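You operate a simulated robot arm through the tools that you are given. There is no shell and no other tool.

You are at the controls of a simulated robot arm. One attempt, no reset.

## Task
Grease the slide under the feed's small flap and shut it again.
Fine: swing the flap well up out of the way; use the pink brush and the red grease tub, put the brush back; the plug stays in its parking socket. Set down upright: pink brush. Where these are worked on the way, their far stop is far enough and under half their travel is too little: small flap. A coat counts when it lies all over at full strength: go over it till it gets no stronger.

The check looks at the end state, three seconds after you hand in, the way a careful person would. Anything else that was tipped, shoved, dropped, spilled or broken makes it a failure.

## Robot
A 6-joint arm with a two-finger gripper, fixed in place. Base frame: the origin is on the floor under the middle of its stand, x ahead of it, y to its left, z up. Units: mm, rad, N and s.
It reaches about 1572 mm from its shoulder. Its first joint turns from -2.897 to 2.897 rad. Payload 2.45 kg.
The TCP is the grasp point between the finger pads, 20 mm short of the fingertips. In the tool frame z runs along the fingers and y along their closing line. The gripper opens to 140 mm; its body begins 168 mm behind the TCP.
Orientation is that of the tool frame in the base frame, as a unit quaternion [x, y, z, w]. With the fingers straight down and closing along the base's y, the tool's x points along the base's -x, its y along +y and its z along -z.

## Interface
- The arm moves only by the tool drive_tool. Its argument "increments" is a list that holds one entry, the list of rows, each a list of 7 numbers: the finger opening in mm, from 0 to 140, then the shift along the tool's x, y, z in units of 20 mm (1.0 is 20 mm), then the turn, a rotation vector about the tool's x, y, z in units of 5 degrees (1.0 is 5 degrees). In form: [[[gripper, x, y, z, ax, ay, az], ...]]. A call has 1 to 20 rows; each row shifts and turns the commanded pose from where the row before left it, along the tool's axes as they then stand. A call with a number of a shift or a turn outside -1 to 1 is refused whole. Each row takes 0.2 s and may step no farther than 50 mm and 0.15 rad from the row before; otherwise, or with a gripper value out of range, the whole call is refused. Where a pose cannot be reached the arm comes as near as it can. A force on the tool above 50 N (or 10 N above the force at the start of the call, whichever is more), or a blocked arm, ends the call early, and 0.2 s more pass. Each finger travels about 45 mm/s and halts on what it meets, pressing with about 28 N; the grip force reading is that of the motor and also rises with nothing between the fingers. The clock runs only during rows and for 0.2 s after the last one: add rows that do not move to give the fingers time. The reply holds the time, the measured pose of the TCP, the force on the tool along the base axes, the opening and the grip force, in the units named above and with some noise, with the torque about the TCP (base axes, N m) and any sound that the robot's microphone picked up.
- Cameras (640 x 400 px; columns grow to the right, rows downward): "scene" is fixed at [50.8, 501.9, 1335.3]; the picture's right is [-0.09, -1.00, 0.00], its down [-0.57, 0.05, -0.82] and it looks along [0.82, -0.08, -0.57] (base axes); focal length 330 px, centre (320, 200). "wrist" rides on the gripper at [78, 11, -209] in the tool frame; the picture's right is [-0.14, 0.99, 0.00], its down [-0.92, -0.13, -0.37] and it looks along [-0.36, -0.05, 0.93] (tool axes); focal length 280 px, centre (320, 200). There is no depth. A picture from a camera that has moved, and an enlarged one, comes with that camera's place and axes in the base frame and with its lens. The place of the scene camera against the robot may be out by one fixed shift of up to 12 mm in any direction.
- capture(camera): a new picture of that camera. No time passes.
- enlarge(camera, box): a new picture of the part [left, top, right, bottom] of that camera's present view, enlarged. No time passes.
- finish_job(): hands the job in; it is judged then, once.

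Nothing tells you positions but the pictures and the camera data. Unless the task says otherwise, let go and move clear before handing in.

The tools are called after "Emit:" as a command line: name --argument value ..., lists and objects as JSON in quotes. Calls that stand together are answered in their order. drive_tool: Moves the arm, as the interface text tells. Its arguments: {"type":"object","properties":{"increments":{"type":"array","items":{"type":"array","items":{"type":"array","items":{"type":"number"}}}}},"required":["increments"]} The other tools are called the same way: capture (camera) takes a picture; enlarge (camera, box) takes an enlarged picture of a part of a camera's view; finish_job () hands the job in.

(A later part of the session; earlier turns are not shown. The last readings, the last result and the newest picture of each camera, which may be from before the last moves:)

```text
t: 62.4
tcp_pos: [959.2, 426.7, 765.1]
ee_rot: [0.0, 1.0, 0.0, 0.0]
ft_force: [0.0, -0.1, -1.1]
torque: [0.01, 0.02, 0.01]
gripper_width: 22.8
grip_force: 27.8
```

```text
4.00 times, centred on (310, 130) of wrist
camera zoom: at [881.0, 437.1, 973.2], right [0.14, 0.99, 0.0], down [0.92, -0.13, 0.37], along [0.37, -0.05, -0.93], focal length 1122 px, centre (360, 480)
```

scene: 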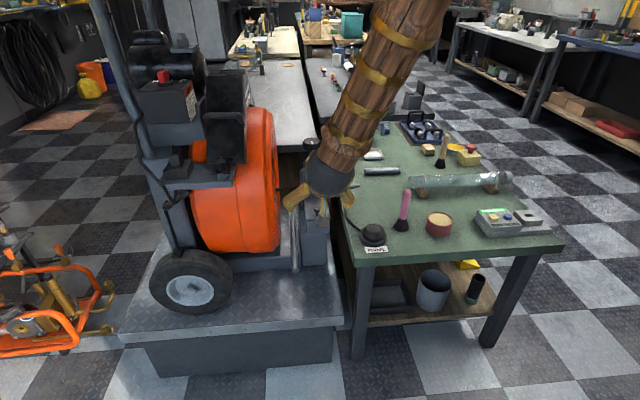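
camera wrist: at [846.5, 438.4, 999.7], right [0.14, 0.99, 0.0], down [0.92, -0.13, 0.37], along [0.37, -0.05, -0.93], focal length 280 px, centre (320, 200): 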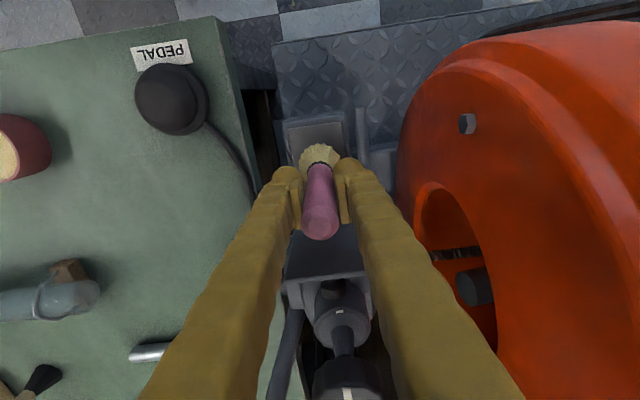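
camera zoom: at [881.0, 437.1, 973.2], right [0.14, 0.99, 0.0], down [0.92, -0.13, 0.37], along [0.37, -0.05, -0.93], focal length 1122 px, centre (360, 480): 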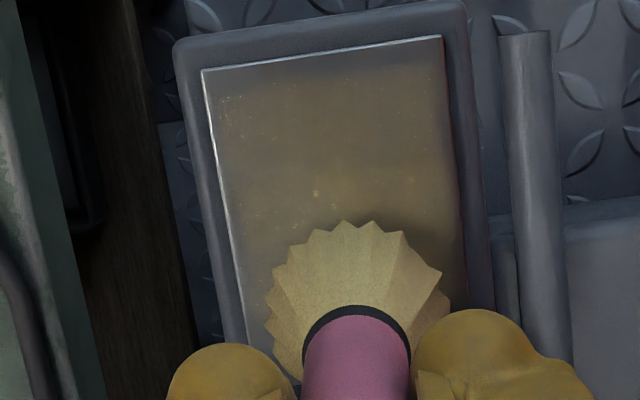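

The deposit patch is only about 14 mm in radius, so I need closer lanes that go right up to the edges. The brush is also tipped slightly in the grip, with the bristles lagging toward −x. I'll do systematic lanes.

Emit:
drive_tool --increments '[[[16, -0.5, 0, 0.06, 0, 0, 0], [16, 0, 0.5, 0, 0, 0, 0], [16, 0, 0.5, 0, 0, 0, 0], [16, 0.5, 0, 0, 0, 0, 0], [16, 0.5, 0, 0, 0, 0, 0], [16, 0.5, 0, 0, 0, 0, 0], [16, 0.5, 0, 0, 0, 0, 0], [16, 0.5, 0, 0, 0, 0, 0], [16, 0.5, 0, 0, 0, 0, 0], [16, 0.5, 0, 0, 0, 0, 0], [16, 0.5, 0, 0, 0, 0, 0]]]'

Emit:
enlarge --camera "scene" --box '[300, 195, 335, 222]'

Emit:
enlarge --camera "wrist" --box '[260, 80, 400, 260]'

```text
t: 64.8
tcp_pos: [888.8, 446.9, 765.3]
ee_rot: [0.001, 1.0, -0.001, 0.0]
ft_force: [0.0, -0.4, -0.4]
torque: [-0.02, -0.01, 0.01]
gripper_width: 22.8
grip_force: 27.6
```

```text
14.81 times, centred on (318, 208) of scene
camera zoom: at [50.8, 501.9, 1335.3], right [-0.09, -1.0, 0.0], down [-0.57, 0.05, -0.82], along [0.82, -0.08, -0.57], focal length 4882 px, centre (357, 74)
```

zoom: 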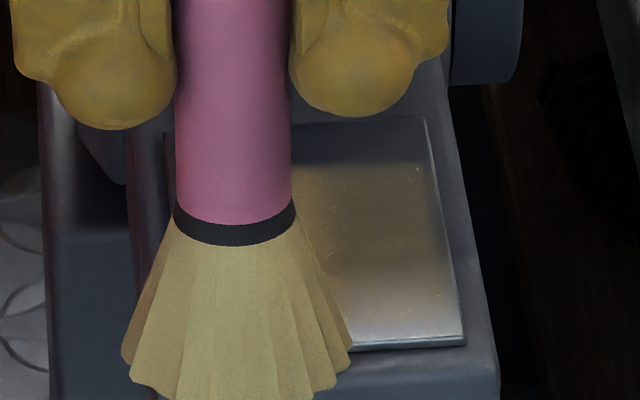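

```text
2.22 times, centred on (330, 170) of wrist
camera zoom: at [810.9, 457.2, 973.2], right [0.14, 0.99, 0.0], down [0.92, -0.13, 0.37], along [0.37, -0.05, -0.93], focal length 623 px, centre (298, 267)
```

zoom: 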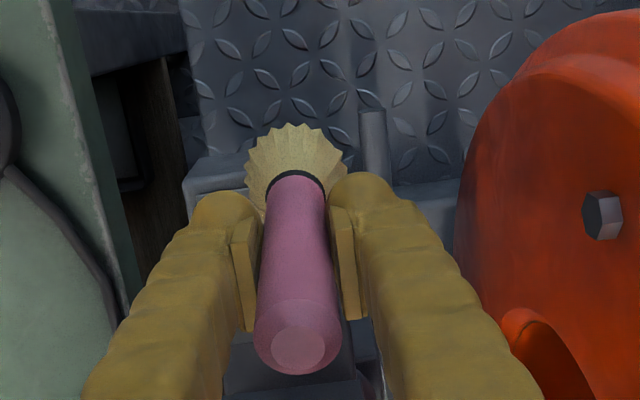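

Emit:
drive_tool --increments '[[[16, 0, -0.45, 0.03, 0, 0, 0], [16, -0.5, 0, 0, 0, 0, 0], [16, -0.5, 0, 0, 0, 0, 0], [16, -0.5, 0, 0, 0, 0, 0], [16, -0.5, 0, 0, 0, 0, 0], [16, -0.5, 0, 0, 0, 0, 0], [16, -0.5, 0, 0, 0, 0, 0], [16, -0.5, 0, 0, 0, 0, 0], [16, -0.5, 0, 0, 0, 0, 0], [16, 0, -0.45, 0, 0, 0, 0], [16, 0.5, 0, 0, 0, 0, 0], [16, 0.5, 0, 0, 0, 0, 0], [16, 0.5, 0, 0, 0, 0, 0], [16, 0.5, 0, 0, 0, 0, 0], [16, 0.5, 0, 0, 0, 0, 0], [16, 0.5, 0, 0, 0, 0, 0], [16, 0.5, 0, 0, 0, 0, 0], [16, 0.5, 0, 0, 0, 0, 0], [16, 0, -0.45, 0, 0, 0, 0]]]'

Emit:
drive_tool --increments '[[[16, -0.5, 0, 0.03, 0, 0, 0], [16, -0.5, 0, 0, 0, 0, 0], [16, -0.5, 0, 0, 0, 0, 0], [16, -0.5, 0, 0, 0, 0, 0], [16, -0.5, 0, 0, 0, 0, 0], [16, -0.5, 0, 0, 0, 0, 0], [16, -0.5, 0, 0, 0, 0, 0], [16, -0.5, 0, 0, 0, 0, 0], [16, 0, -0.45, 0, 0, 0, 0], [16, 0.5, 0, 0, 0, 0, 0], [16, 0.5, 0, 0, 0, 0, 0], [16, 0.5, 0, 0, 0, 0, 0], [16, 0.5, 0, 0, 0, 0, 0], [16, 0.5, 0, 0, 0, 0, 0], [16, 0.5, 0, 0, 0, 0, 0], [16, 0.5, 0, 0, 0, 0, 0], [16, 0.5, 0, 0, 0, 0, 0], [16, 0, -0.3, 0, 0, 0, 0]]]'

Emit:
drive_tool --increments '[[[16, -0.5, 0, 0.03, 0, 0, 0], [16, -0.5, 0, 0, 0, 0, 0], [16, -0.5, 0, 0, 0, 0, 0], [16, -0.5, 0, 0, 0, 0, 0], [16, -0.5, 0, 0, 0, 0, 0], [16, -0.5, 0, 0, 0, 0, 0], [16, -0.5, 0, 0, 0, 0, 0], [16, -0.5, 0, 0, 0, 0, 0]]]'

Emit:
enlarge --camera "scene" --box '[300, 195, 335, 222]'

Emit:
enlarge --camera "wrist" --box '[260, 80, 400, 260]'

```text
t: 68.8
tcp_pos: [888.8, 421.1, 763.8]
ee_rot: [0.0, 1.0, 0.0, 0.001]
ft_force: [-0.2, 0.3, -1.6]
torque: [0.04, -0.01, 0.04]
gripper_width: 22.4
grip_force: 28.1
```

```text
t: 72.6
tcp_pos: [890.2, 406.0, 762.9]
ee_rot: [0.0, 1.0, 0.0, 0.001]
ft_force: [-1.1, 4.8, 6.8]
torque: [0.38, 0.09, 0.03]
gripper_width: 22.7
grip_force: 27.8
```

```text
t: 74.4
tcp_pos: [969.2, 403.2, 761.9]
ee_rot: [0.0, 1.0, 0.001, 0.0]
ft_force: [-0.1, 0.2, -1.4]
torque: [0.04, -0.04, -0.03]
gripper_width: 22.4
grip_force: 28.0
```

```text
14.81 times, centred on (318, 208) of scene
camera zoom: at [50.8, 501.9, 1335.3], right [-0.09, -1.0, 0.0], down [-0.57, 0.05, -0.82], along [0.82, -0.08, -0.57], focal length 4882 px, centre (357, 74)
```

zoom: 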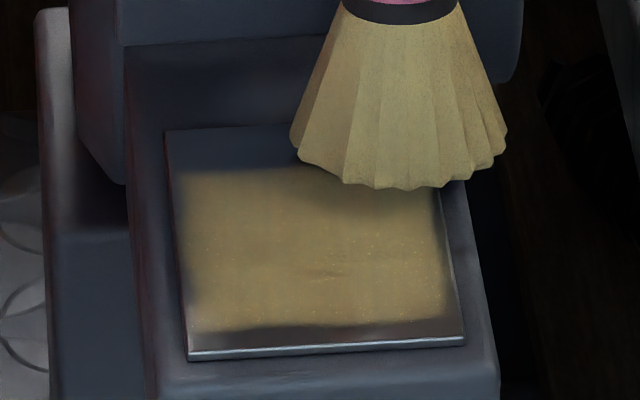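

```text
2.22 times, centred on (330, 170) of wrist
camera zoom: at [891.3, 413.9, 970.7], right [0.14, 0.99, 0.0], down [0.92, -0.13, 0.37], along [0.37, -0.05, -0.93], focal length 623 px, centre (298, 267)
```

zoom: 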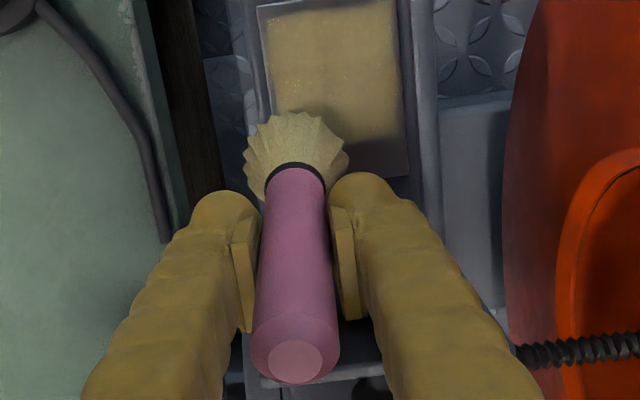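

The coat is clearly stronger now. I'll lift and inspect its edges up close before deciding on more passes.

Emit:
drive_tool --increments '[[[16, 0, 0, -0.5, 0, 0, 0], [16, 0.5, 0, -0.9, 0, 0, 0], [16, 0.5, 0, -0.9, 0, 0, 0], [16, 0.5, -0.9, -0.5, 0, 0, 0], [16, 0.9, -0.9, 0, 0, 0, 0], [16, 0.9, -0.9, 0, 0, 0, 0], [16, 0.9, 0, 0, 0, 0, 0]]]'

Emit:
enlarge --camera "scene" --box '[300, 195, 335, 222]'

Emit:
capture --camera "wrist"

```text
t: 76.0
tcp_pos: [883.1, 350.4, 816.8]
ee_rot: [0.0, 1.0, 0.0, 0.002]
ft_force: [-0.3, 0.3, -1.1]
torque: [-0.01, -0.05, -0.03]
gripper_width: 22.6
grip_force: 28.2
```

```text
14.81 times, centred on (318, 208) of scene
camera zoom: at [50.8, 501.9, 1335.3], right [-0.09, -1.0, 0.0], down [-0.57, 0.05, -0.82], along [0.82, -0.08, -0.57], focal length 4882 px, centre (357, 74)
```

zoom: 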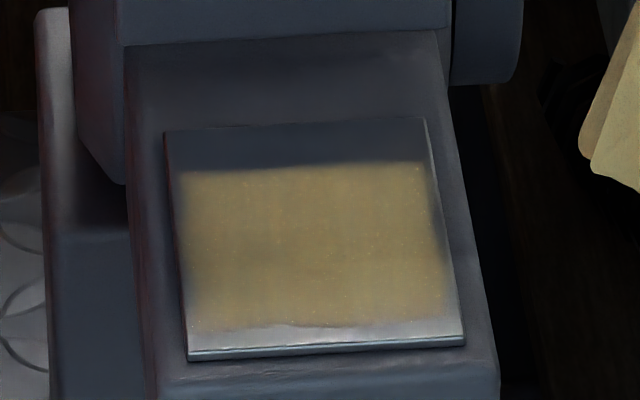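

```text
taken
camera wrist: at [805.1, 360.4, 1025.4], right [0.14, 0.99, 0.0], down [0.92, -0.13, 0.37], along [0.37, -0.05, -0.93], focal length 280 px, centre (320, 200)
```

wrist: 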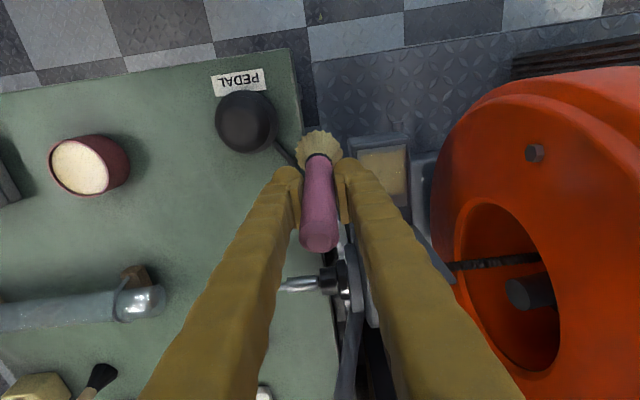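

The painted area has straight edges but leaves a strip near the hinge. I'll tilt the tool slightly so the brush stands straight, then rub that far strip with definite contact.

Emit:
drive_tool --increments '[[[16, -0.7, 0.95, 0, 0, -0.5, 0], [16, -0.7, 0.95, 0, 0, -0.5, 0], [16, -0.7, 0.95, 0, 0, -0.5, 0], [16, -0.7, 0.95, 0.2, 0, 0, 0], [16, 0, 0, 0.8, 0, 0, 0], [16, 0, 0, 0.8, 0, 0, 0], [16, 0, 0, 0, 0, 0, 0]]]'

Emit:
enlarge --camera "scene" --box '[290, 170, 350, 240]'

Emit:
enlarge --camera "wrist" --box '[240, 80, 400, 300]'

```text
t: 77.6
tcp_pos: [945.1, 426.5, 785.7]
ee_rot: [0.0, 0.998, 0.0, 0.066]
ft_force: [0.1, -0.3, -0.8]
torque: [0.02, 0.01, -0.01]
gripper_width: 22.8
grip_force: 27.9
```

```text
5.71 times, centred on (320, 205) of scene
camera zoom: at [50.8, 501.9, 1335.3], right [-0.09, -1.0, 0.0], down [-0.57, 0.05, -0.82], along [0.82, -0.08, -0.57], focal length 1883 px, centre (320, 171)
```

zoom: 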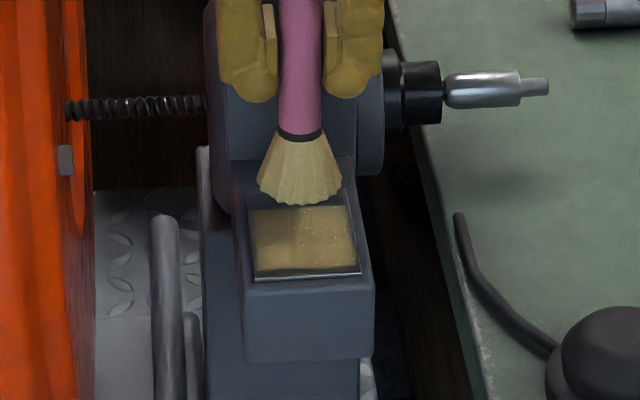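

```text
1.82 times, centred on (320, 190) of wrist
camera zoom: at [840.8, 436.6, 981.7], right [0.14, 0.99, 0.02], down [0.86, -0.13, 0.49], along [0.48, -0.05, -0.87], focal length 510 px, centre (320, 218)
```

zoom: 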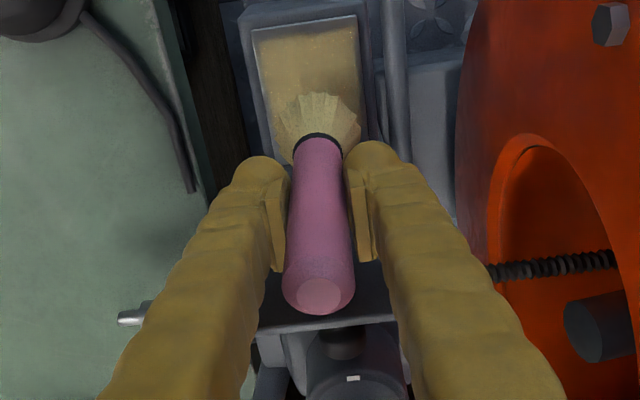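

Emit:
drive_tool --increments '[[[16, 0.06, 0, 0.45, 0, 0, 0], [16, 0.06, 0, 0.45, 0, 0, 0], [16, 0.015, 0, 0.1, 0, 0, 0], [16, 0, 0, 0, 0, 0, 0]]]'

```text
t: 78.6
tcp_pos: [945.2, 427.7, 764.4]
ee_rot: [-0.001, 0.998, 0.0, 0.066]
ft_force: [0.0, -0.7, -0.1]
torque: [-0.03, 0.01, 0.01]
gripper_width: 23.0
grip_force: 27.5
```

Emit:
drive_tool --increments '[[[16, 0.013, 0, 0.1, 0, 0, 0], [16, 0, 0, 0, 0, 0, 0]]]'

Emit:
enlarge --camera "scene" --box '[290, 170, 350, 240]'

```text
t: 79.2
tcp_pos: [944.5, 427.4, 763.4]
ee_rot: [0.0, 0.998, 0.0, 0.066]
ft_force: [-0.6, 0.0, -0.7]
torque: [0.01, -0.03, 0.01]
gripper_width: 22.6
grip_force: 28.2
```

```text
5.71 times, centred on (320, 205) of scene
camera zoom: at [50.8, 501.9, 1335.3], right [-0.09, -1.0, 0.0], down [-0.57, 0.05, -0.82], along [0.82, -0.08, -0.57], focal length 1883 px, centre (320, 171)
```

zoom: 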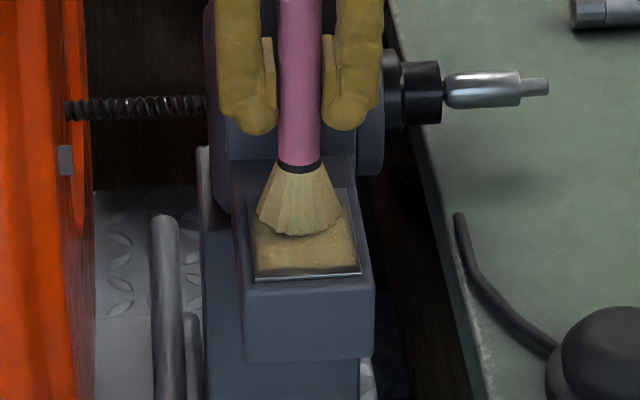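

Emit:
drive_tool --increments '[[[16, 0.006, 0, 0.05, 0, 0, 0], [16, 0.006, 0, 0.05, 0, 0, 0], [16, 0, 0, 0, 0, 0, 0]]]'

Emit:
drive_tool --increments '[[[16, 0.006, 0, 0.05, 0, 0, 0], [16, 0, 0, 0, 0, 0, 0]]]'

```text
t: 80.0
tcp_pos: [945.0, 427.4, 762.1]
ee_rot: [0.0, 0.998, 0.0, 0.066]
ft_force: [0.9, 0.1, -0.1]
torque: [-0.02, -0.01, 0.0]
gripper_width: 22.7
grip_force: 28.0
```

```text
t: 80.6
tcp_pos: [945.1, 426.4, 762.1]
ee_rot: [0.0, 0.998, 0.0, 0.066]
ft_force: [0.4, 0.7, 0.1]
torque: [0.02, 0.02, -0.01]
gripper_width: 22.5
grip_force: 27.7
```

Emit:
drive_tool --increments '[[[16, 0.006, 0, 0.05, 0, 0, 0], [16, 0, 0, 0, 0, 0, 0]]]'

Emit:
drive_tool --increments '[[[16, 0.006, 0, 0.05, 0, 0, 0], [16, 0, 0, 0, 0, 0, 0]]]'

Emit:
enlarge --camera "scene" --box '[290, 170, 350, 240]'

```text
t: 81.2
tcp_pos: [946.4, 426.9, 761.5]
ee_rot: [0.0, 0.998, -0.001, 0.066]
ft_force: [-4.5, 2.0, 10.1]
torque: [-0.01, 0.33, -0.03]
gripper_width: 22.8
grip_force: 28.0
```

```text
t: 81.8
tcp_pos: [946.0, 426.7, 760.6]
ee_rot: [0.0, 0.998, 0.001, 0.067]
ft_force: [-4.3, 5.3, 20.4]
torque: [0.07, 0.12, -0.05]
gripper_width: 22.7
grip_force: 28.1
```

```text
5.71 times, centred on (320, 205) of scene
camera zoom: at [50.8, 501.9, 1335.3], right [-0.09, -1.0, 0.0], down [-0.57, 0.05, -0.82], along [0.82, -0.08, -0.57], focal length 1883 px, centre (320, 171)
```

zoom: 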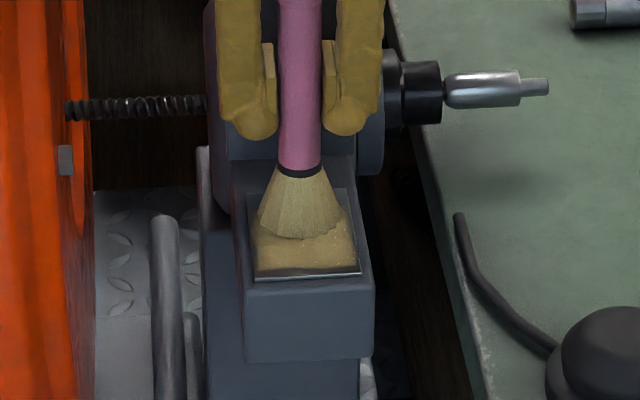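

Emit:
drive_tool --increments '[[[16, -0.25, 0, 0.033, 0, 0, 0], [16, -0.25, 0, 0.033, 0, 0, 0], [16, -0.25, 0, 0.033, 0, 0, 0], [16, 0, 0.5, 0, 0, 0, 0], [16, 0, 0.5, 0, 0, 0, 0], [16, 0, -0.5, 0, 0, 0, 0], [16, 0, -0.5, 0, 0, 0, 0], [16, 0, -0.5, 0, 0, 0, 0], [16, 0, -0.5, 0, 0, 0, 0], [16, 0, 0.5, 0, 0, 0, 0], [16, 0, 0.5, 0, 0, 0, 0]]]'

Emit:
enlarge --camera "scene" --box '[290, 170, 350, 240]'

Emit:
enlarge --camera "scene" --box '[300, 195, 335, 222]'

```text
t: 84.2
tcp_pos: [961.8, 428.1, 759.5]
ee_rot: [0.0, 0.998, 0.0, 0.067]
ft_force: [0.0, -0.4, -0.8]
torque: [-0.02, 0.0, 0.02]
gripper_width: 23.0
grip_force: 28.0
```

```text
5.71 times, centred on (320, 205) of scene
camera zoom: at [50.8, 501.9, 1335.3], right [-0.09, -1.0, 0.0], down [-0.57, 0.05, -0.82], along [0.82, -0.08, -0.57], focal length 1883 px, centre (320, 171)
```

zoom: 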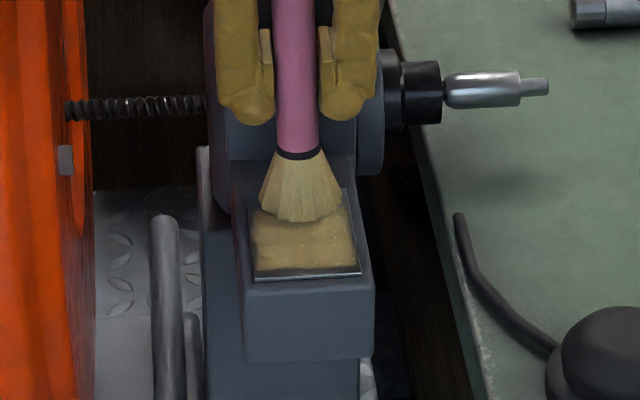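

```text
14.81 times, centred on (318, 208) of scene
camera zoom: at [50.8, 501.9, 1335.3], right [-0.09, -1.0, 0.0], down [-0.57, 0.05, -0.82], along [0.82, -0.08, -0.57], focal length 4882 px, centre (357, 74)
```

zoom: 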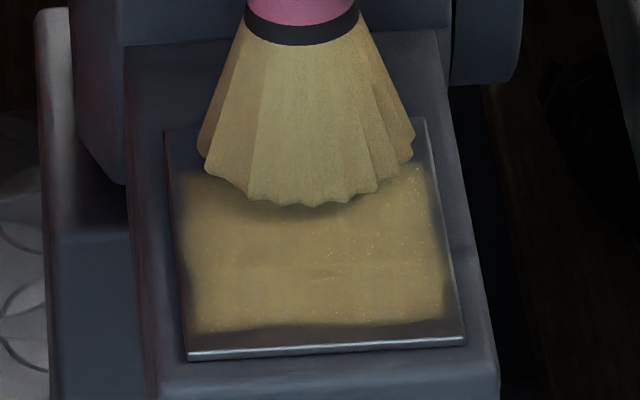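

Emit:
drive_tool --increments '[[[16, 0.1, 0, -0.8, 0, 0, 0], [16, 0.1, 0, -0.9, 0, 0, 0], [16, 0.1, 0, -0.9, 0, 0, 0], [16, 0.1, 0, -0.9, 0, 0, 0]]]'

Emit:
enlarge --camera "scene" --box '[300, 195, 335, 222]'

Emit:
enlarge --camera "wrist" --box '[240, 80, 400, 300]'

```text
t: 85.2
tcp_pos: [943.0, 427.3, 827.0]
ee_rot: [0.0, 0.998, 0.0, 0.066]
ft_force: [0.1, 0.4, -1.0]
torque: [-0.02, 0.0, -0.03]
gripper_width: 22.6
grip_force: 28.3
```

```text
14.81 times, centred on (318, 208) of scene
camera zoom: at [50.8, 501.9, 1335.3], right [-0.09, -1.0, 0.0], down [-0.57, 0.05, -0.82], along [0.82, -0.08, -0.57], focal length 4882 px, centre (357, 74)
```

zoom: 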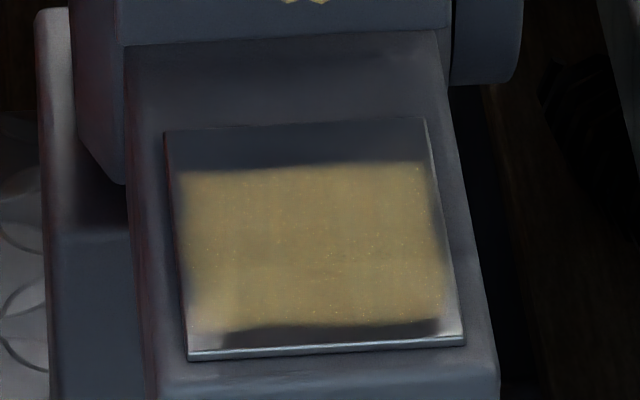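

```text
1.82 times, centred on (320, 190) of wrist
camera zoom: at [838.4, 437.3, 1023.9], right [0.14, 0.99, 0.02], down [0.86, -0.13, 0.49], along [0.48, -0.05, -0.87], focal length 510 px, centre (320, 218)
```

zoom: 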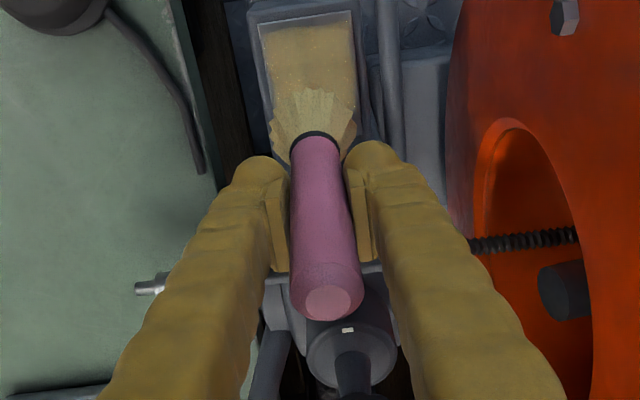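

The far boundary stayed the same over three different reaches, so that looks like the true edge of the greased area. I'll now strengthen the coat with cross strokes along y, where the pads hold the brush better.

Emit:
drive_tool --increments '[[[16, -0.4, -0.5, 0.8, 0, 0, 0], [16, 0, -0.5, 0.9, 0, 0, 0], [16, 0.3, 0, 0.9, 0, 0, 0], [16, 0.15, 0, 0.6, 0, 0, 0], [16, 0, 0, 0, 0, 0, 0]]]'

```text
t: 86.4
tcp_pos: [952.3, 407.4, 763.0]
ee_rot: [0.0, 0.998, 0.0, 0.067]
ft_force: [-0.2, 0.1, -0.3]
torque: [0.01, 0.01, 0.0]
gripper_width: 22.6
grip_force: 27.8
```

Emit:
drive_tool --increments '[[[16, 0.03, 0, 0.22, 0, 0, 0], [16, 0, 0.53, 0, 0, 0, 0], [16, 0, 0.53, 0, 0, 0, 0], [16, 0, 0.53, 0, 0, 0, 0], [16, 0, 0.53, 0, 0, 0, 0], [16, 0.5, 0, -0.066, 0, 0, 0], [16, 0, -0.53, 0, 0, 0, 0], [16, 0, -0.53, 0, 0, 0, 0], [16, 0, -0.53, 0, 0, 0, 0], [16, 0, -0.53, 0, 0, 0, 0], [16, 0.5, 0, -0.066, 0, 0, 0], [16, 0, 0.53, 0, 0, 0, 0], [16, 0, 0.53, 0, 0, 0, 0], [16, 0, 0.53, 0, 0, 0, 0], [16, 0, 0.53, 0, 0, 0, 0]]]'

Emit:
drive_tool --increments '[[[16, 0.5, 0, -0.066, 0, 0, 0], [16, 0, -0.53, 0.03, 0, 0, 0], [16, 0, -0.53, 0, 0, 0, 0], [16, 0, -0.53, 0, 0, 0, 0], [16, 0, -0.53, 0, 0, 0, 0], [16, 0.5, 0, -0.066, 0, 0, 0], [16, 0, 0.53, 0, 0, 0, 0], [16, 0, 0.53, 0, 0, 0, 0], [16, 0, 0.53, 0, 0, 0, 0], [16, 0, 0.53, 0, 0, 0, 0], [16, 0.5, 0, -0.066, 0, 0, 0], [16, 0, -0.53, 0, 0, 0, 0], [16, 0, -0.53, 0, 0, 0, 0], [16, 0, -0.53, 0, 0, 0, 0], [16, 0, -0.53, 0, 0, 0, 0]]]'

Emit:
enlarge --camera "scene" --box '[300, 195, 335, 222]'

Emit:
enlarge --camera "scene" --box '[290, 170, 350, 240]'

```text
t: 89.6
tcp_pos: [929.7, 449.9, 759.8]
ee_rot: [0.0, 0.998, 0.0, 0.067]
ft_force: [0.4, -0.2, -0.2]
torque: [0.01, -0.01, -0.02]
gripper_width: 22.7
grip_force: 28.0
```

```text
t: 92.8
tcp_pos: [902.2, 409.0, 758.0]
ee_rot: [0.0, 0.998, 0.0, 0.067]
ft_force: [0.3, -0.3, -0.5]
torque: [0.01, -0.05, -0.02]
gripper_width: 22.6
grip_force: 27.6
```

```text
14.81 times, centred on (318, 208) of scene
camera zoom: at [50.8, 501.9, 1335.3], right [-0.09, -1.0, 0.0], down [-0.57, 0.05, -0.82], along [0.82, -0.08, -0.57], focal length 4882 px, centre (357, 74)
```

zoom: 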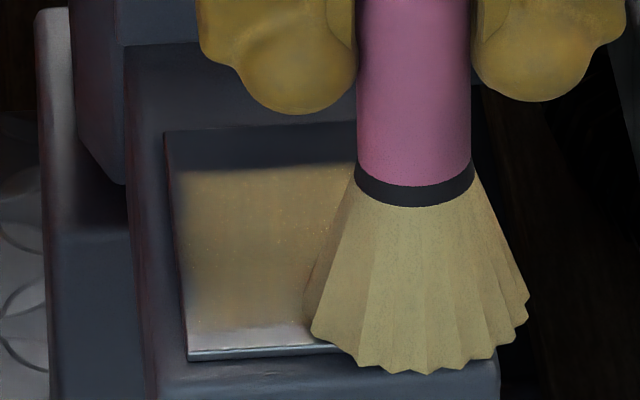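

```text
5.71 times, centred on (320, 205) of scene
camera zoom: at [50.8, 501.9, 1335.3], right [-0.09, -1.0, 0.0], down [-0.57, 0.05, -0.82], along [0.82, -0.08, -0.57], focal length 1883 px, centre (320, 171)
```

zoom: 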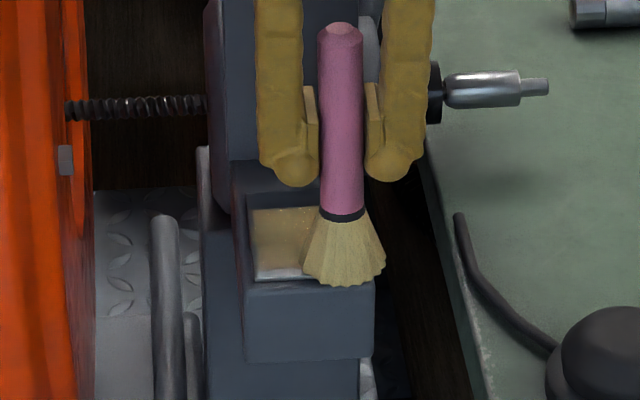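

Emit:
drive_tool --increments '[[[16, 0.4, 0, -0.053, 0, 0, 0], [16, 0, 0.53, 0, 0, 0, 0], [16, 0, 0.53, 0, 0, 0, 0], [16, 0, 0.53, 0, 0, 0, 0], [16, 0, 0.53, 0, 0, 0, 0], [16, 0, 0, -0.5, 0, 0, 0], [16, 0, 0, -0.9, 0, 0, 0], [16, 0, 0, -0.9, 0, 0, 0], [16, 0, -0.9, -0.5, 0, 0, 0], [16, 0, -0.9, 0, 0, 0, 0], [16, 0, -0.9, 0, 0, 0, 0], [16, 0, -0.9, 0, 0, 0, 0], [16, 0, -0.9, 0, 0, 0, 0], [16, 0, -0.9, 0, 0, 0, 0]]]'

Emit:
enlarge --camera "scene" --box '[300, 195, 335, 222]'

Emit:
capture --camera "wrist"

```text
t: 95.8
tcp_pos: [885.2, 341.0, 814.7]
ee_rot: [0.001, 0.998, 0.0, 0.065]
ft_force: [0.6, 0.2, -0.5]
torque: [-0.03, -0.02, 0.02]
gripper_width: 22.7
grip_force: 28.3
```

```text
14.81 times, centred on (318, 208) of scene
camera zoom: at [50.8, 501.9, 1335.3], right [-0.09, -1.0, 0.0], down [-0.57, 0.05, -0.82], along [0.82, -0.08, -0.57], focal length 4882 px, centre (357, 74)
```

zoom: 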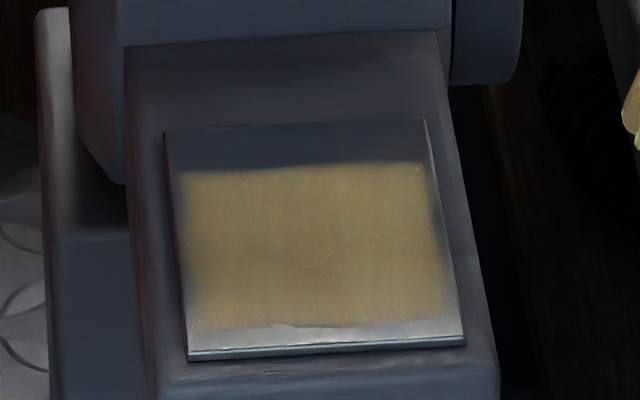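

```text
taken
camera wrist: at [781.2, 351.6, 1011.2], right [0.14, 0.99, 0.02], down [0.86, -0.13, 0.49], along [0.48, -0.05, -0.87], focal length 280 px, centre (320, 200)
```

wrist: 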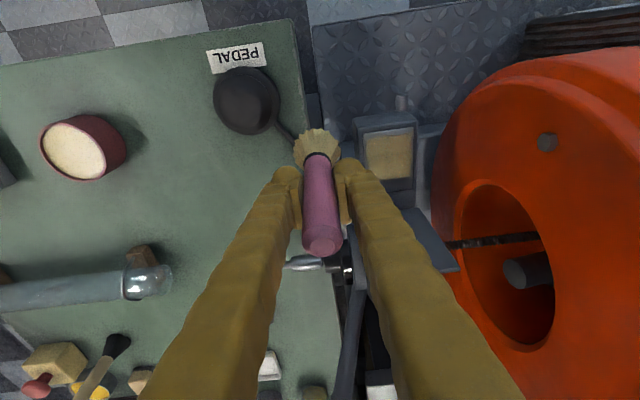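

Emit:
enlarge --camera "wrist" --box '[350, 100, 430, 200]'

Emit:
enlarge --camera "wrist" --box '[290, 110, 350, 180]'

```text
4.00 times, centred on (390, 150) of wrist
camera zoom: at [781.2, 351.6, 1011.2], right [0.14, 0.99, 0.02], down [0.86, -0.13, 0.49], along [0.48, -0.05, -0.87], focal length 1122 px, centre (40, 400)
```

zoom: 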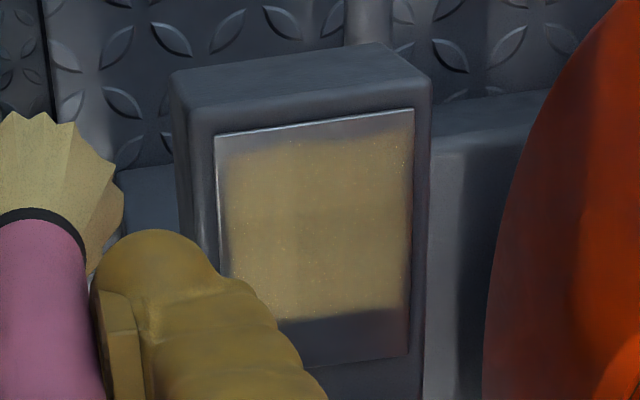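

```text
5.71 times, centred on (320, 145) of wrist
camera zoom: at [781.2, 351.6, 1011.2], right [0.14, 0.99, 0.02], down [0.86, -0.13, 0.49], along [0.48, -0.05, -0.87], focal length 1602 px, centre (320, 514)
```

zoom: 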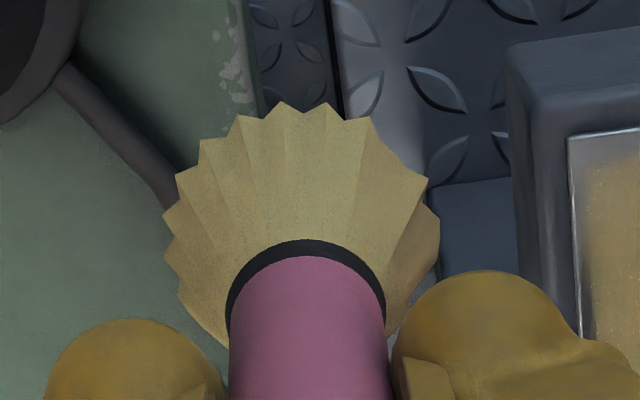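

To be certain about the far strip, I'll press there with definite contact at several spots and see whether it takes grease.

Emit:
drive_tool --increments '[[[16, -0.753, 0.86, 0.099, 0, 0, 0], [16, -0.753, 0.86, 0.099, 0, 0, 0], [16, -0.753, 0.86, 0.099, 0, 0, 0], [16, -0.753, 0.86, 0.099, 0, 0, 0], [16, -0.753, 0.86, 0.099, 0, 0, 0], [16, 0.098, 0, 0.743, 0, 0, 0], [16, 0.098, 0, 0.743, 0, 0, 0], [16, 0.098, 0, 0.743, 0, 0, 0], [16, 0.04, 0, 0.3, 0, 0, 0], [16, 0, 0, 0, 0, 0, 0]]]'

Emit:
drive_tool --increments '[[[16, 0.006, 0, 0.05, 0, 0, 0], [16, 0.006, 0, 0.05, 0, 0, 0], [16, 0, 0, 0, 0, 0, 0]]]'

Emit:
enlarge --camera "scene" --box '[300, 195, 335, 222]'

```text
t: 98.0
tcp_pos: [961.7, 428.3, 764.2]
ee_rot: [0.0, 0.998, 0.0, 0.066]
ft_force: [-0.7, 0.5, -0.6]
torque: [0.01, -0.01, 0.02]
gripper_width: 22.5
grip_force: 28.4
```

```text
t: 98.8
tcp_pos: [962.7, 428.1, 760.7]
ee_rot: [0.0, 0.998, 0.0, 0.066]
ft_force: [0.3, -0.7, -1.1]
torque: [0.07, -0.02, -0.03]
gripper_width: 22.6
grip_force: 28.0
```

```text
14.81 times, centred on (318, 208) of scene
camera zoom: at [50.8, 501.9, 1335.3], right [-0.09, -1.0, 0.0], down [-0.57, 0.05, -0.82], along [0.82, -0.08, -0.57], focal length 4882 px, centre (357, 74)
```

zoom: 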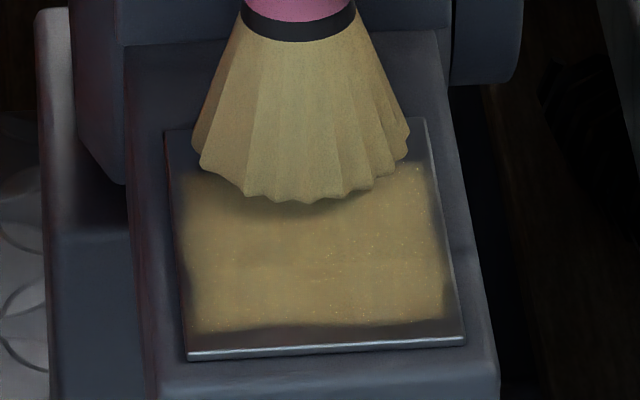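

Emit:
drive_tool --increments '[[[16, 0.006, 0, 0.05, 0, 0, 0], [16, 0.006, 0, 0.05, 0, 0, 0], [16, 0, 0, 0, 0, 0, 0]]]'

Emit:
drive_tool --increments '[[[16, 0.006, 0, 0.05, 0, 0, 0], [16, 0, 0, 0, 0, 0, 0]]]'

Emit:
drive_tool --increments '[[[16, 0.006, 0, 0.05, 0, 0, 0], [16, 0, 0, 0, 0, 0, 0]]]'

```text
t: 99.6
tcp_pos: [962.1, 427.1, 759.2]
ee_rot: [0.0, 0.998, 0.0, 0.066]
ft_force: [0.6, 0.3, -1.3]
torque: [0.0, -0.02, 0.0]
gripper_width: 22.5
grip_force: 27.8
```

```text
t: 100.2
tcp_pos: [962.2, 429.0, 757.2]
ee_rot: [0.001, 0.998, 0.0, 0.067]
ft_force: [0.1, -0.4, -1.4]
torque: [0.0, -0.03, -0.05]
gripper_width: 22.9
grip_force: 27.9
```

```text
t: 100.8
tcp_pos: [961.6, 428.2, 756.7]
ee_rot: [0.0, 0.998, 0.0, 0.066]
ft_force: [-0.6, -1.5, 11.0]
torque: [0.13, 0.0, -0.01]
gripper_width: 22.7
grip_force: 27.5
```

Emit:
drive_tool --increments '[[[16, 0.003, 0, 0.025, 0, 0, 0], [16, 0, 0, 0, 0, 0, 0], [16, 0, 0, 0, 0, 0, 0]]]'

Emit:
enlarge --camera "scene" --box '[300, 195, 335, 222]'

```text
t: 101.6
tcp_pos: [961.7, 427.4, 758.4]
ee_rot: [0.001, 0.998, -0.001, 0.066]
ft_force: [-0.5, -0.9, 19.2]
torque: [0.0, -0.09, 0.0]
gripper_width: 22.7
grip_force: 27.9
```

```text
14.81 times, centred on (318, 208) of scene
camera zoom: at [50.8, 501.9, 1335.3], right [-0.09, -1.0, 0.0], down [-0.57, 0.05, -0.82], along [0.82, -0.08, -0.57], focal length 4882 px, centre (357, 74)
```

zoom: 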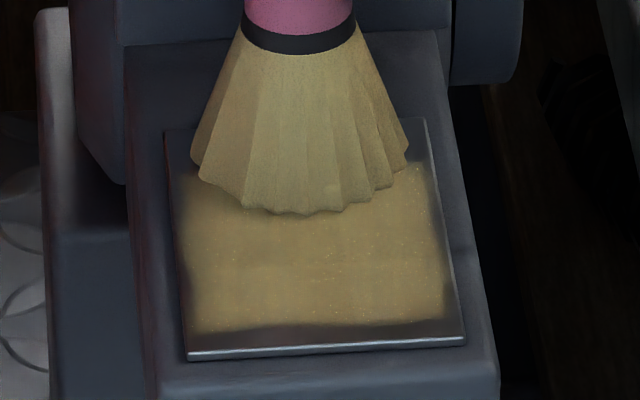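

Emit:
drive_tool --increments '[[[16, 0, 0.3, 0, 0, 0, 0], [16, 0, 0.3, 0, 0, 0, 0], [16, 0, 0.3, 0, 0, 0, 0]]]'

Emit:
drive_tool --increments '[[[16, 0, -0.4, 0.03, 0, 0, 0], [16, 0, -0.4, 0, 0, 0, 0], [16, 0, -0.4, 0, 0, 0, 0], [16, 0, -0.4, 0, 0, 0, 0], [16, 0, -0.4, 0, 0, 0, 0]]]'

Emit:
drive_tool --increments '[[[16, -0.2, 0, 0.05, 0, 0, 0], [16, 0, 0.4, 0, 0, 0, 0], [16, 0, 0.4, 0, 0, 0, 0], [16, 0, 0.4, 0, 0, 0, 0], [16, 0, 0.4, 0, 0, 0, 0], [16, 0, 0.3, 0, 0, 0, 0]]]'

Emit:
enlarge --camera "scene" --box '[300, 195, 335, 222]'

```text
t: 102.4
tcp_pos: [960.7, 444.6, 757.3]
ee_rot: [-0.001, 0.998, -0.001, 0.066]
ft_force: [-1.9, -8.1, 14.1]
torque: [-0.49, 0.0, 0.01]
gripper_width: 22.9
grip_force: 27.9
```

```text
t: 103.6
tcp_pos: [962.1, 405.1, 755.8]
ee_rot: [0.001, 0.998, -0.001, 0.066]
ft_force: [0.7, 3.5, 5.9]
torque: [0.21, -0.04, 0.03]
gripper_width: 22.9
grip_force: 28.0
```

```text
t: 105.0
tcp_pos: [965.5, 442.0, 757.0]
ee_rot: [-0.001, 0.998, 0.0, 0.066]
ft_force: [-0.8, 0.2, -1.3]
torque: [0.01, 0.0, 0.0]
gripper_width: 22.8
grip_force: 27.5
```

```text
14.81 times, centred on (318, 208) of scene
camera zoom: at [50.8, 501.9, 1335.3], right [-0.09, -1.0, 0.0], down [-0.57, 0.05, -0.82], along [0.82, -0.08, -0.57], focal length 4882 px, centre (357, 74)
```

zoom: 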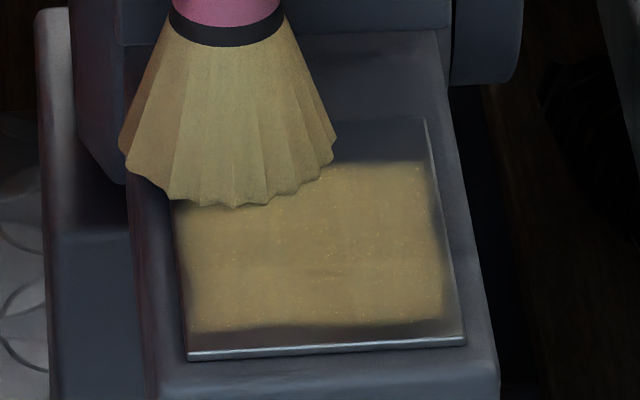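

Even with firm contact the far strip never takes grease, so the tan rectangle is the whole greasing area. To be sure it's at full strength, I'll re-load the brush and go over everything again.

Emit:
drive_tool --increments '[[[16, -0.098, 0, -0.743, 0, 0, 0], [16, -0.098, 0, -0.743, 0, 0, 0], [16, -0.098, 0, -0.743, 0, 0, 0], [16, -0.098, 0, -0.743, 0, 0, 0], [16, 0.229, -0.941, -0.03, 0, 0, 0], [16, 0.229, -0.941, -0.03, 0, 0, 0], [16, 0.229, -0.941, -0.03, 0, 0, 0], [16, 0.229, -0.941, -0.03, 0, 0, 0], [16, 0.229, -0.941, -0.03, 0, 0, 0], [16, 0.229, -0.941, -0.03, 0, 0, 0], [16, 0.229, -0.941, -0.03, 0, 0, 0], [16, 0.229, -0.941, -0.03, 0, 0, 0], [16, 0.229, -0.941, -0.03, 0, 0, 0], [16, 0.229, -0.941, -0.03, 0, 0, 0], [16, 0.229, -0.941, -0.03, 0, 0, 0]]]'

Emit:
enlarge --camera "scene" --box '[300, 195, 335, 222]'

Emit:
drive_tool --increments '[[[16, 0.229, -0.941, -0.03, 0, 0, 0], [16, 0.229, -0.941, -0.03, 0, 0, 0], [16, 0.229, -0.941, -0.03, 0, 0, 0], [16, 0.229, -0.941, -0.03, 0, 0, 0], [16, 0.229, -0.941, -0.03, 0, 0, 0], [16, 0.229, -0.941, -0.03, 0, 0, 0], [16, 0.229, -0.941, -0.03, 0, 0, 0], [16, 0.229, -0.941, -0.03, 0, 0, 0], [16, 0.229, -0.941, -0.03, 0, 0, 0], [16, 0.229, -0.941, -0.03, 0, 0, 0], [16, 0.229, -0.941, -0.03, 0, 0, 0], [16, 0, 0, 0, 0, 0, 0]]]'

Emit:
capture --camera "wrist"

Emit:
enlarge --camera "scene" --box '[380, 150, 480, 250]'

```text
t: 108.2
tcp_pos: [913.0, 235.0, 814.9]
ee_rot: [0.0, 0.998, 0.001, 0.065]
ft_force: [0.0, -1.1, -0.8]
torque: [0.0, 0.0, -0.02]
gripper_width: 22.6
grip_force: 28.3
```

```text
14.81 times, centred on (318, 208) of scene
camera zoom: at [50.8, 501.9, 1335.3], right [-0.09, -1.0, 0.0], down [-0.57, 0.05, -0.82], along [0.82, -0.08, -0.57], focal length 4882 px, centre (357, 74)
```

zoom: 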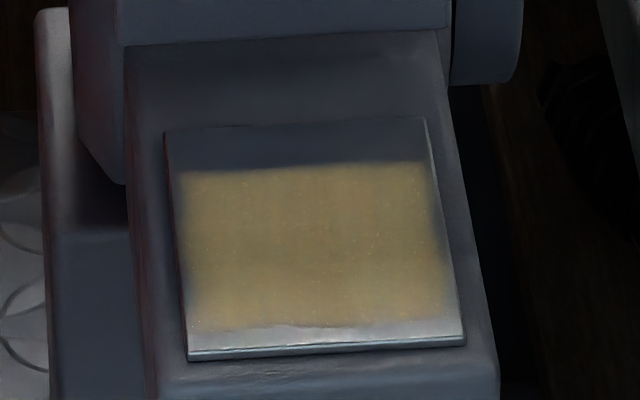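

```text
t: 110.8
tcp_pos: [864.2, 30.0, 813.5]
ee_rot: [0.001, 0.998, -0.001, 0.066]
ft_force: [0.1, -0.7, -1.0]
torque: [0.01, 0.0, 0.03]
gripper_width: 22.7
grip_force: 27.9
```

```text
taken
camera wrist: at [758.7, 39.4, 1011.4], right [0.14, 0.99, 0.02], down [0.86, -0.13, 0.49], along [0.48, -0.05, -0.87], focal length 280 px, centre (320, 200)
```

wrist: 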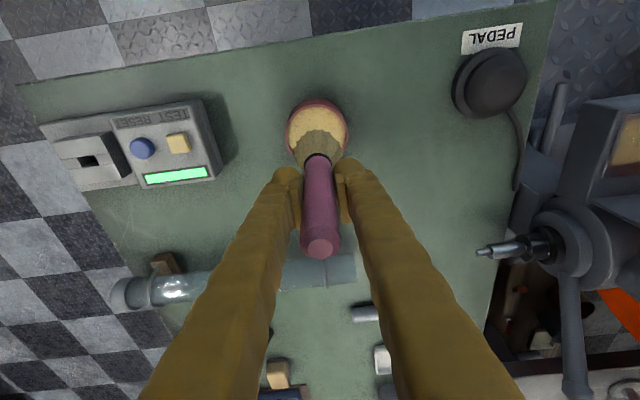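

```text
4.00 times, centred on (430, 200) of scene
camera zoom: at [50.8, 501.9, 1335.3], right [-0.09, -1.0, 0.0], down [-0.57, 0.05, -0.82], along [0.82, -0.08, -0.57], focal length 1318 px, centre (-120, 200)
```

zoom: 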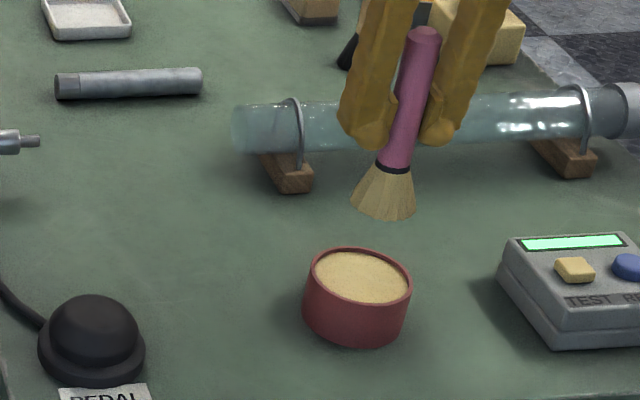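

Emit:
drive_tool --increments '[[[16, 0.098, 0, 0.743, 0, 0, 0], [16, 0.098, 0, 0.743, 0, 0, 0], [16, 0.098, 0, 0.743, 0, 0, 0], [16, 0.098, 0, 0.743, 0, 0, 0], [16, 0.016, 0, 0.124, 0, 0, 0], [16, 0, 0, 0, 0, 0, 0]]]'

Emit:
enlarge --camera "wrist" --box '[260, 60, 380, 200]'

Emit:
enlarge --camera "scene" --box '[380, 150, 480, 250]'

```text
t: 112.2
tcp_pos: [863.1, 31.3, 753.8]
ee_rot: [0.0, 0.998, 0.0, 0.066]
ft_force: [0.4, -0.7, -0.7]
torque: [-0.01, -0.02, 0.0]
gripper_width: 23.1
grip_force: 28.4
```

```text
2.86 times, centred on (320, 130) of wrist
camera zoom: at [758.8, 40.2, 949.3], right [0.14, 0.99, 0.02], down [0.86, -0.13, 0.49], along [0.48, -0.05, -0.87], focal length 801 px, centre (320, 400)
```

zoom: 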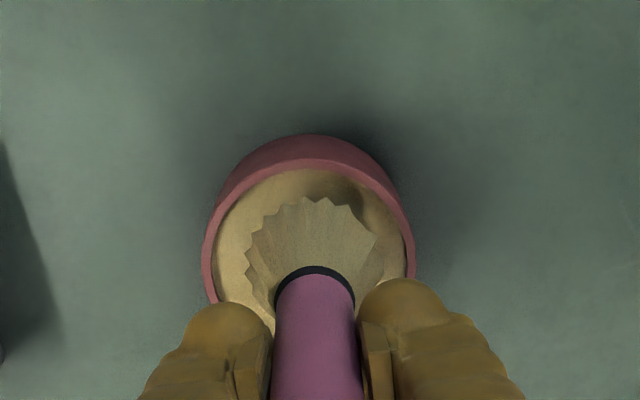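

```text
4.00 times, centred on (430, 200) of scene
camera zoom: at [50.8, 501.9, 1335.3], right [-0.09, -1.0, 0.0], down [-0.57, 0.05, -0.82], along [0.82, -0.08, -0.57], focal length 1318 px, centre (-120, 200)
```

zoom: 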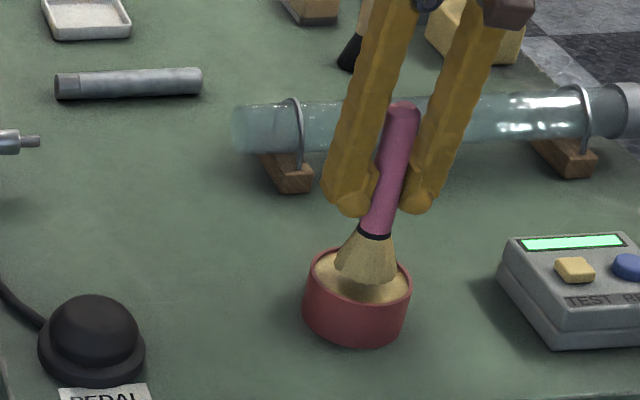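

Emit:
drive_tool --increments '[[[16, 0.03, 0, 0.25, 0, 0, 0], [16, 0.03, 0, 0.25, 0, 0, 0], [16, 0.03, 0, 0.2, 0, 0, 0], [16, 0, 0, 0, 0, 0, 0]]]'

Emit:
drive_tool --increments '[[[16, 0.013, 0, 0.1, 0, 0, 0], [16, 0.013, 0, 0.1, 0, 0, 0], [16, 0, 0, 0, 0, 0, 0]]]'

Emit:
enlarge --camera "scene" --box '[380, 150, 480, 250]'

```text
t: 113.2
tcp_pos: [865.2, 30.5, 739.6]
ee_rot: [0.0, 0.998, 0.001, 0.066]
ft_force: [0.1, 0.3, -0.6]
torque: [0.03, 0.0, 0.01]
gripper_width: 22.7
grip_force: 28.1
```

```text
t: 114.0
tcp_pos: [863.6, 28.7, 735.9]
ee_rot: [0.0, 0.998, 0.0, 0.066]
ft_force: [0.2, 1.4, 18.3]
torque: [0.04, -0.25, -0.02]
gripper_width: 22.6
grip_force: 28.5
```

```text
4.00 times, centred on (430, 200) of scene
camera zoom: at [50.8, 501.9, 1335.3], right [-0.09, -1.0, 0.0], down [-0.57, 0.05, -0.82], along [0.82, -0.08, -0.57], focal length 1318 px, centre (-120, 200)
```

zoom: 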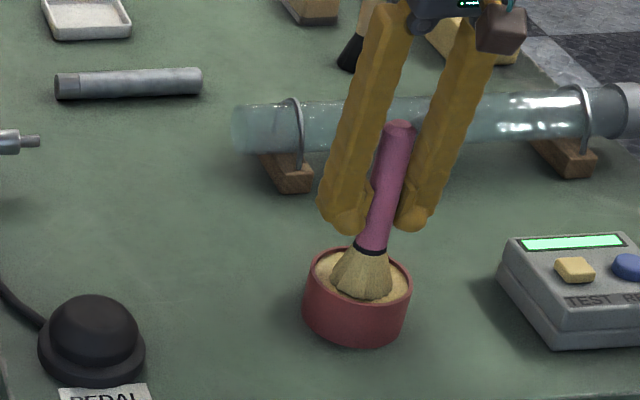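

Emit:
drive_tool --increments '[[[16, -0.052, 0, -0.4, 0, 0, 0], [16, -0.104, 0, -0.793, 0, 0, 0], [16, -0.104, 0, -0.793, 0, 0, 0], [16, -0.104, 0, -0.793, 0, 0, 0], [16, -0.104, 0, -0.793, 0, 0, 0], [16, -0.052, 0, -0.4, 0, 0, 0], [16, -0.206, 0.903, 0.027, 0, 0, 0], [16, -0.206, 0.903, 0.027, 0, 0, 0], [16, -0.206, 0.903, 0.027, 0, 0, 0], [16, -0.206, 0.903, 0.027, 0, 0, 0], [16, -0.206, 0.903, 0.027, 0, 0, 0], [16, -0.206, 0.903, 0.027, 0, 0, 0], [16, -0.206, 0.903, 0.027, 0, 0, 0], [16, -0.206, 0.903, 0.027, 0, 0, 0], [16, -0.206, 0.903, 0.027, 0, 0, 0], [16, -0.206, 0.903, 0.027, 0, 0, 0]]]'

Emit:
drive_tool --increments '[[[16, -0.206, 0.903, 0.027, 0, 0, 0], [16, -0.206, 0.903, 0.027, 0, 0, 0], [16, -0.206, 0.903, 0.027, 0, 0, 0], [16, -0.206, 0.903, 0.027, 0, 0, 0], [16, -0.206, 0.903, 0.027, 0, 0, 0], [16, -0.206, 0.903, 0.027, 0, 0, 0], [16, -0.206, 0.903, 0.027, 0, 0, 0], [16, -0.206, 0.903, 0.027, 0, 0, 0], [16, -0.206, 0.903, 0.027, 0, 0, 0], [16, -0.206, 0.903, 0.027, 0, 0, 0], [16, -0.206, 0.903, 0.027, 0, 0, 0], [16, 0.09, 0, 0.7, 0, 0, 0], [16, 0.09, 0, 0.7, 0, 0, 0], [16, 0.09, 0, 0.7, 0, 0, 0], [16, 0.04, 0, 0.3, 0, 0, 0], [16, 0, 0, 0, 0, 0, 0]]]'

Emit:
enlarge --camera "scene" --box '[290, 170, 350, 240]'

```text
t: 117.4
tcp_pos: [905.0, 209.2, 815.9]
ee_rot: [0.001, 0.998, 0.0, 0.066]
ft_force: [-0.1, 0.1, -0.7]
torque: [0.0, 0.02, -0.01]
gripper_width: 22.6
grip_force: 28.0
```

```text
t: 120.8
tcp_pos: [950.2, 410.3, 767.0]
ee_rot: [0.0, 0.998, 0.0, 0.067]
ft_force: [-0.3, -0.4, -1.0]
torque: [-0.03, 0.03, -0.02]
gripper_width: 22.5
grip_force: 28.3
```

```text
5.71 times, centred on (320, 205) of scene
camera zoom: at [50.8, 501.9, 1335.3], right [-0.09, -1.0, 0.0], down [-0.57, 0.05, -0.82], along [0.82, -0.08, -0.57], focal length 1883 px, centre (320, 171)
```

zoom: 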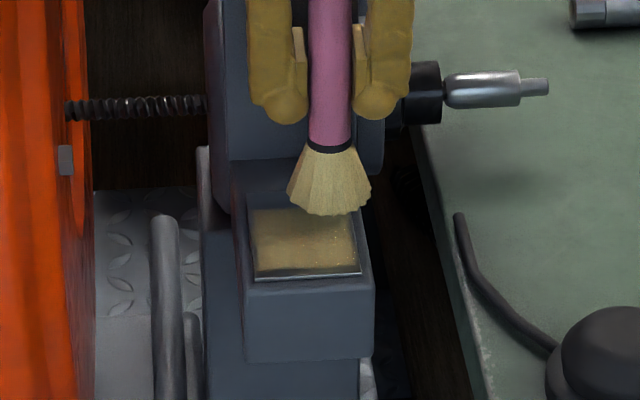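

Emit:
drive_tool --increments '[[[16, 0.03, 0, 0.2, 0, 0, 0], [16, 0.03, 0, 0.2, 0, 0, 0], [16, 0.006, 0, 0.05, 0, 0, 0], [16, 0, 0, 0, 0, 0, 0]]]'

Emit:
drive_tool --increments '[[[16, 0.006, 0, 0.05, 0, 0, 0], [16, 0.006, 0, 0.05, 0, 0, 0], [16, 0, 0, 0, 0, 0, 0]]]'

Emit:
drive_tool --increments '[[[16, 0.006, 0, 0.05, 0, 0, 0], [16, 0, 0, 0, 0, 0, 0]]]'

```text
t: 121.8
tcp_pos: [949.9, 410.5, 757.8]
ee_rot: [0.0, 0.998, 0.0, 0.066]
ft_force: [-0.3, 0.9, 0.3]
torque: [-0.07, 0.03, 0.04]
gripper_width: 22.9
grip_force: 28.3
```

```text
t: 122.6
tcp_pos: [950.8, 409.6, 756.6]
ee_rot: [-0.001, 0.998, -0.001, 0.067]
ft_force: [-0.3, 0.6, -0.5]
torque: [-0.01, -0.02, -0.02]
gripper_width: 22.7
grip_force: 28.3
```

```text
t: 123.2
tcp_pos: [949.9, 411.7, 755.1]
ee_rot: [0.0, 0.998, 0.0, 0.066]
ft_force: [-0.4, -0.1, -0.9]
torque: [0.02, -0.01, 0.0]
gripper_width: 22.6
grip_force: 28.2
```

Emit:
drive_tool --increments '[[[16, 0.006, 0, 0.05, 0, 0, 0], [16, 0, 0, 0, 0, 0, 0]]]'

Emit:
drive_tool --increments '[[[16, 0.006, 0, 0.05, 0, 0, 0], [16, 0, 0, 0, 0, 0, 0]]]'

```text
t: 123.8
tcp_pos: [950.6, 409.8, 756.0]
ee_rot: [0.0, 0.998, 0.0, 0.067]
ft_force: [0.0, -1.4, -0.4]
torque: [-0.03, -0.05, -0.01]
gripper_width: 22.6
grip_force: 27.5
```

```text
t: 124.4
tcp_pos: [949.1, 410.9, 753.7]
ee_rot: [-0.001, 0.998, 0.001, 0.066]
ft_force: [0.8, 0.1, -0.6]
torque: [0.01, -0.02, 0.0]
gripper_width: 22.8
grip_force: 28.3
```

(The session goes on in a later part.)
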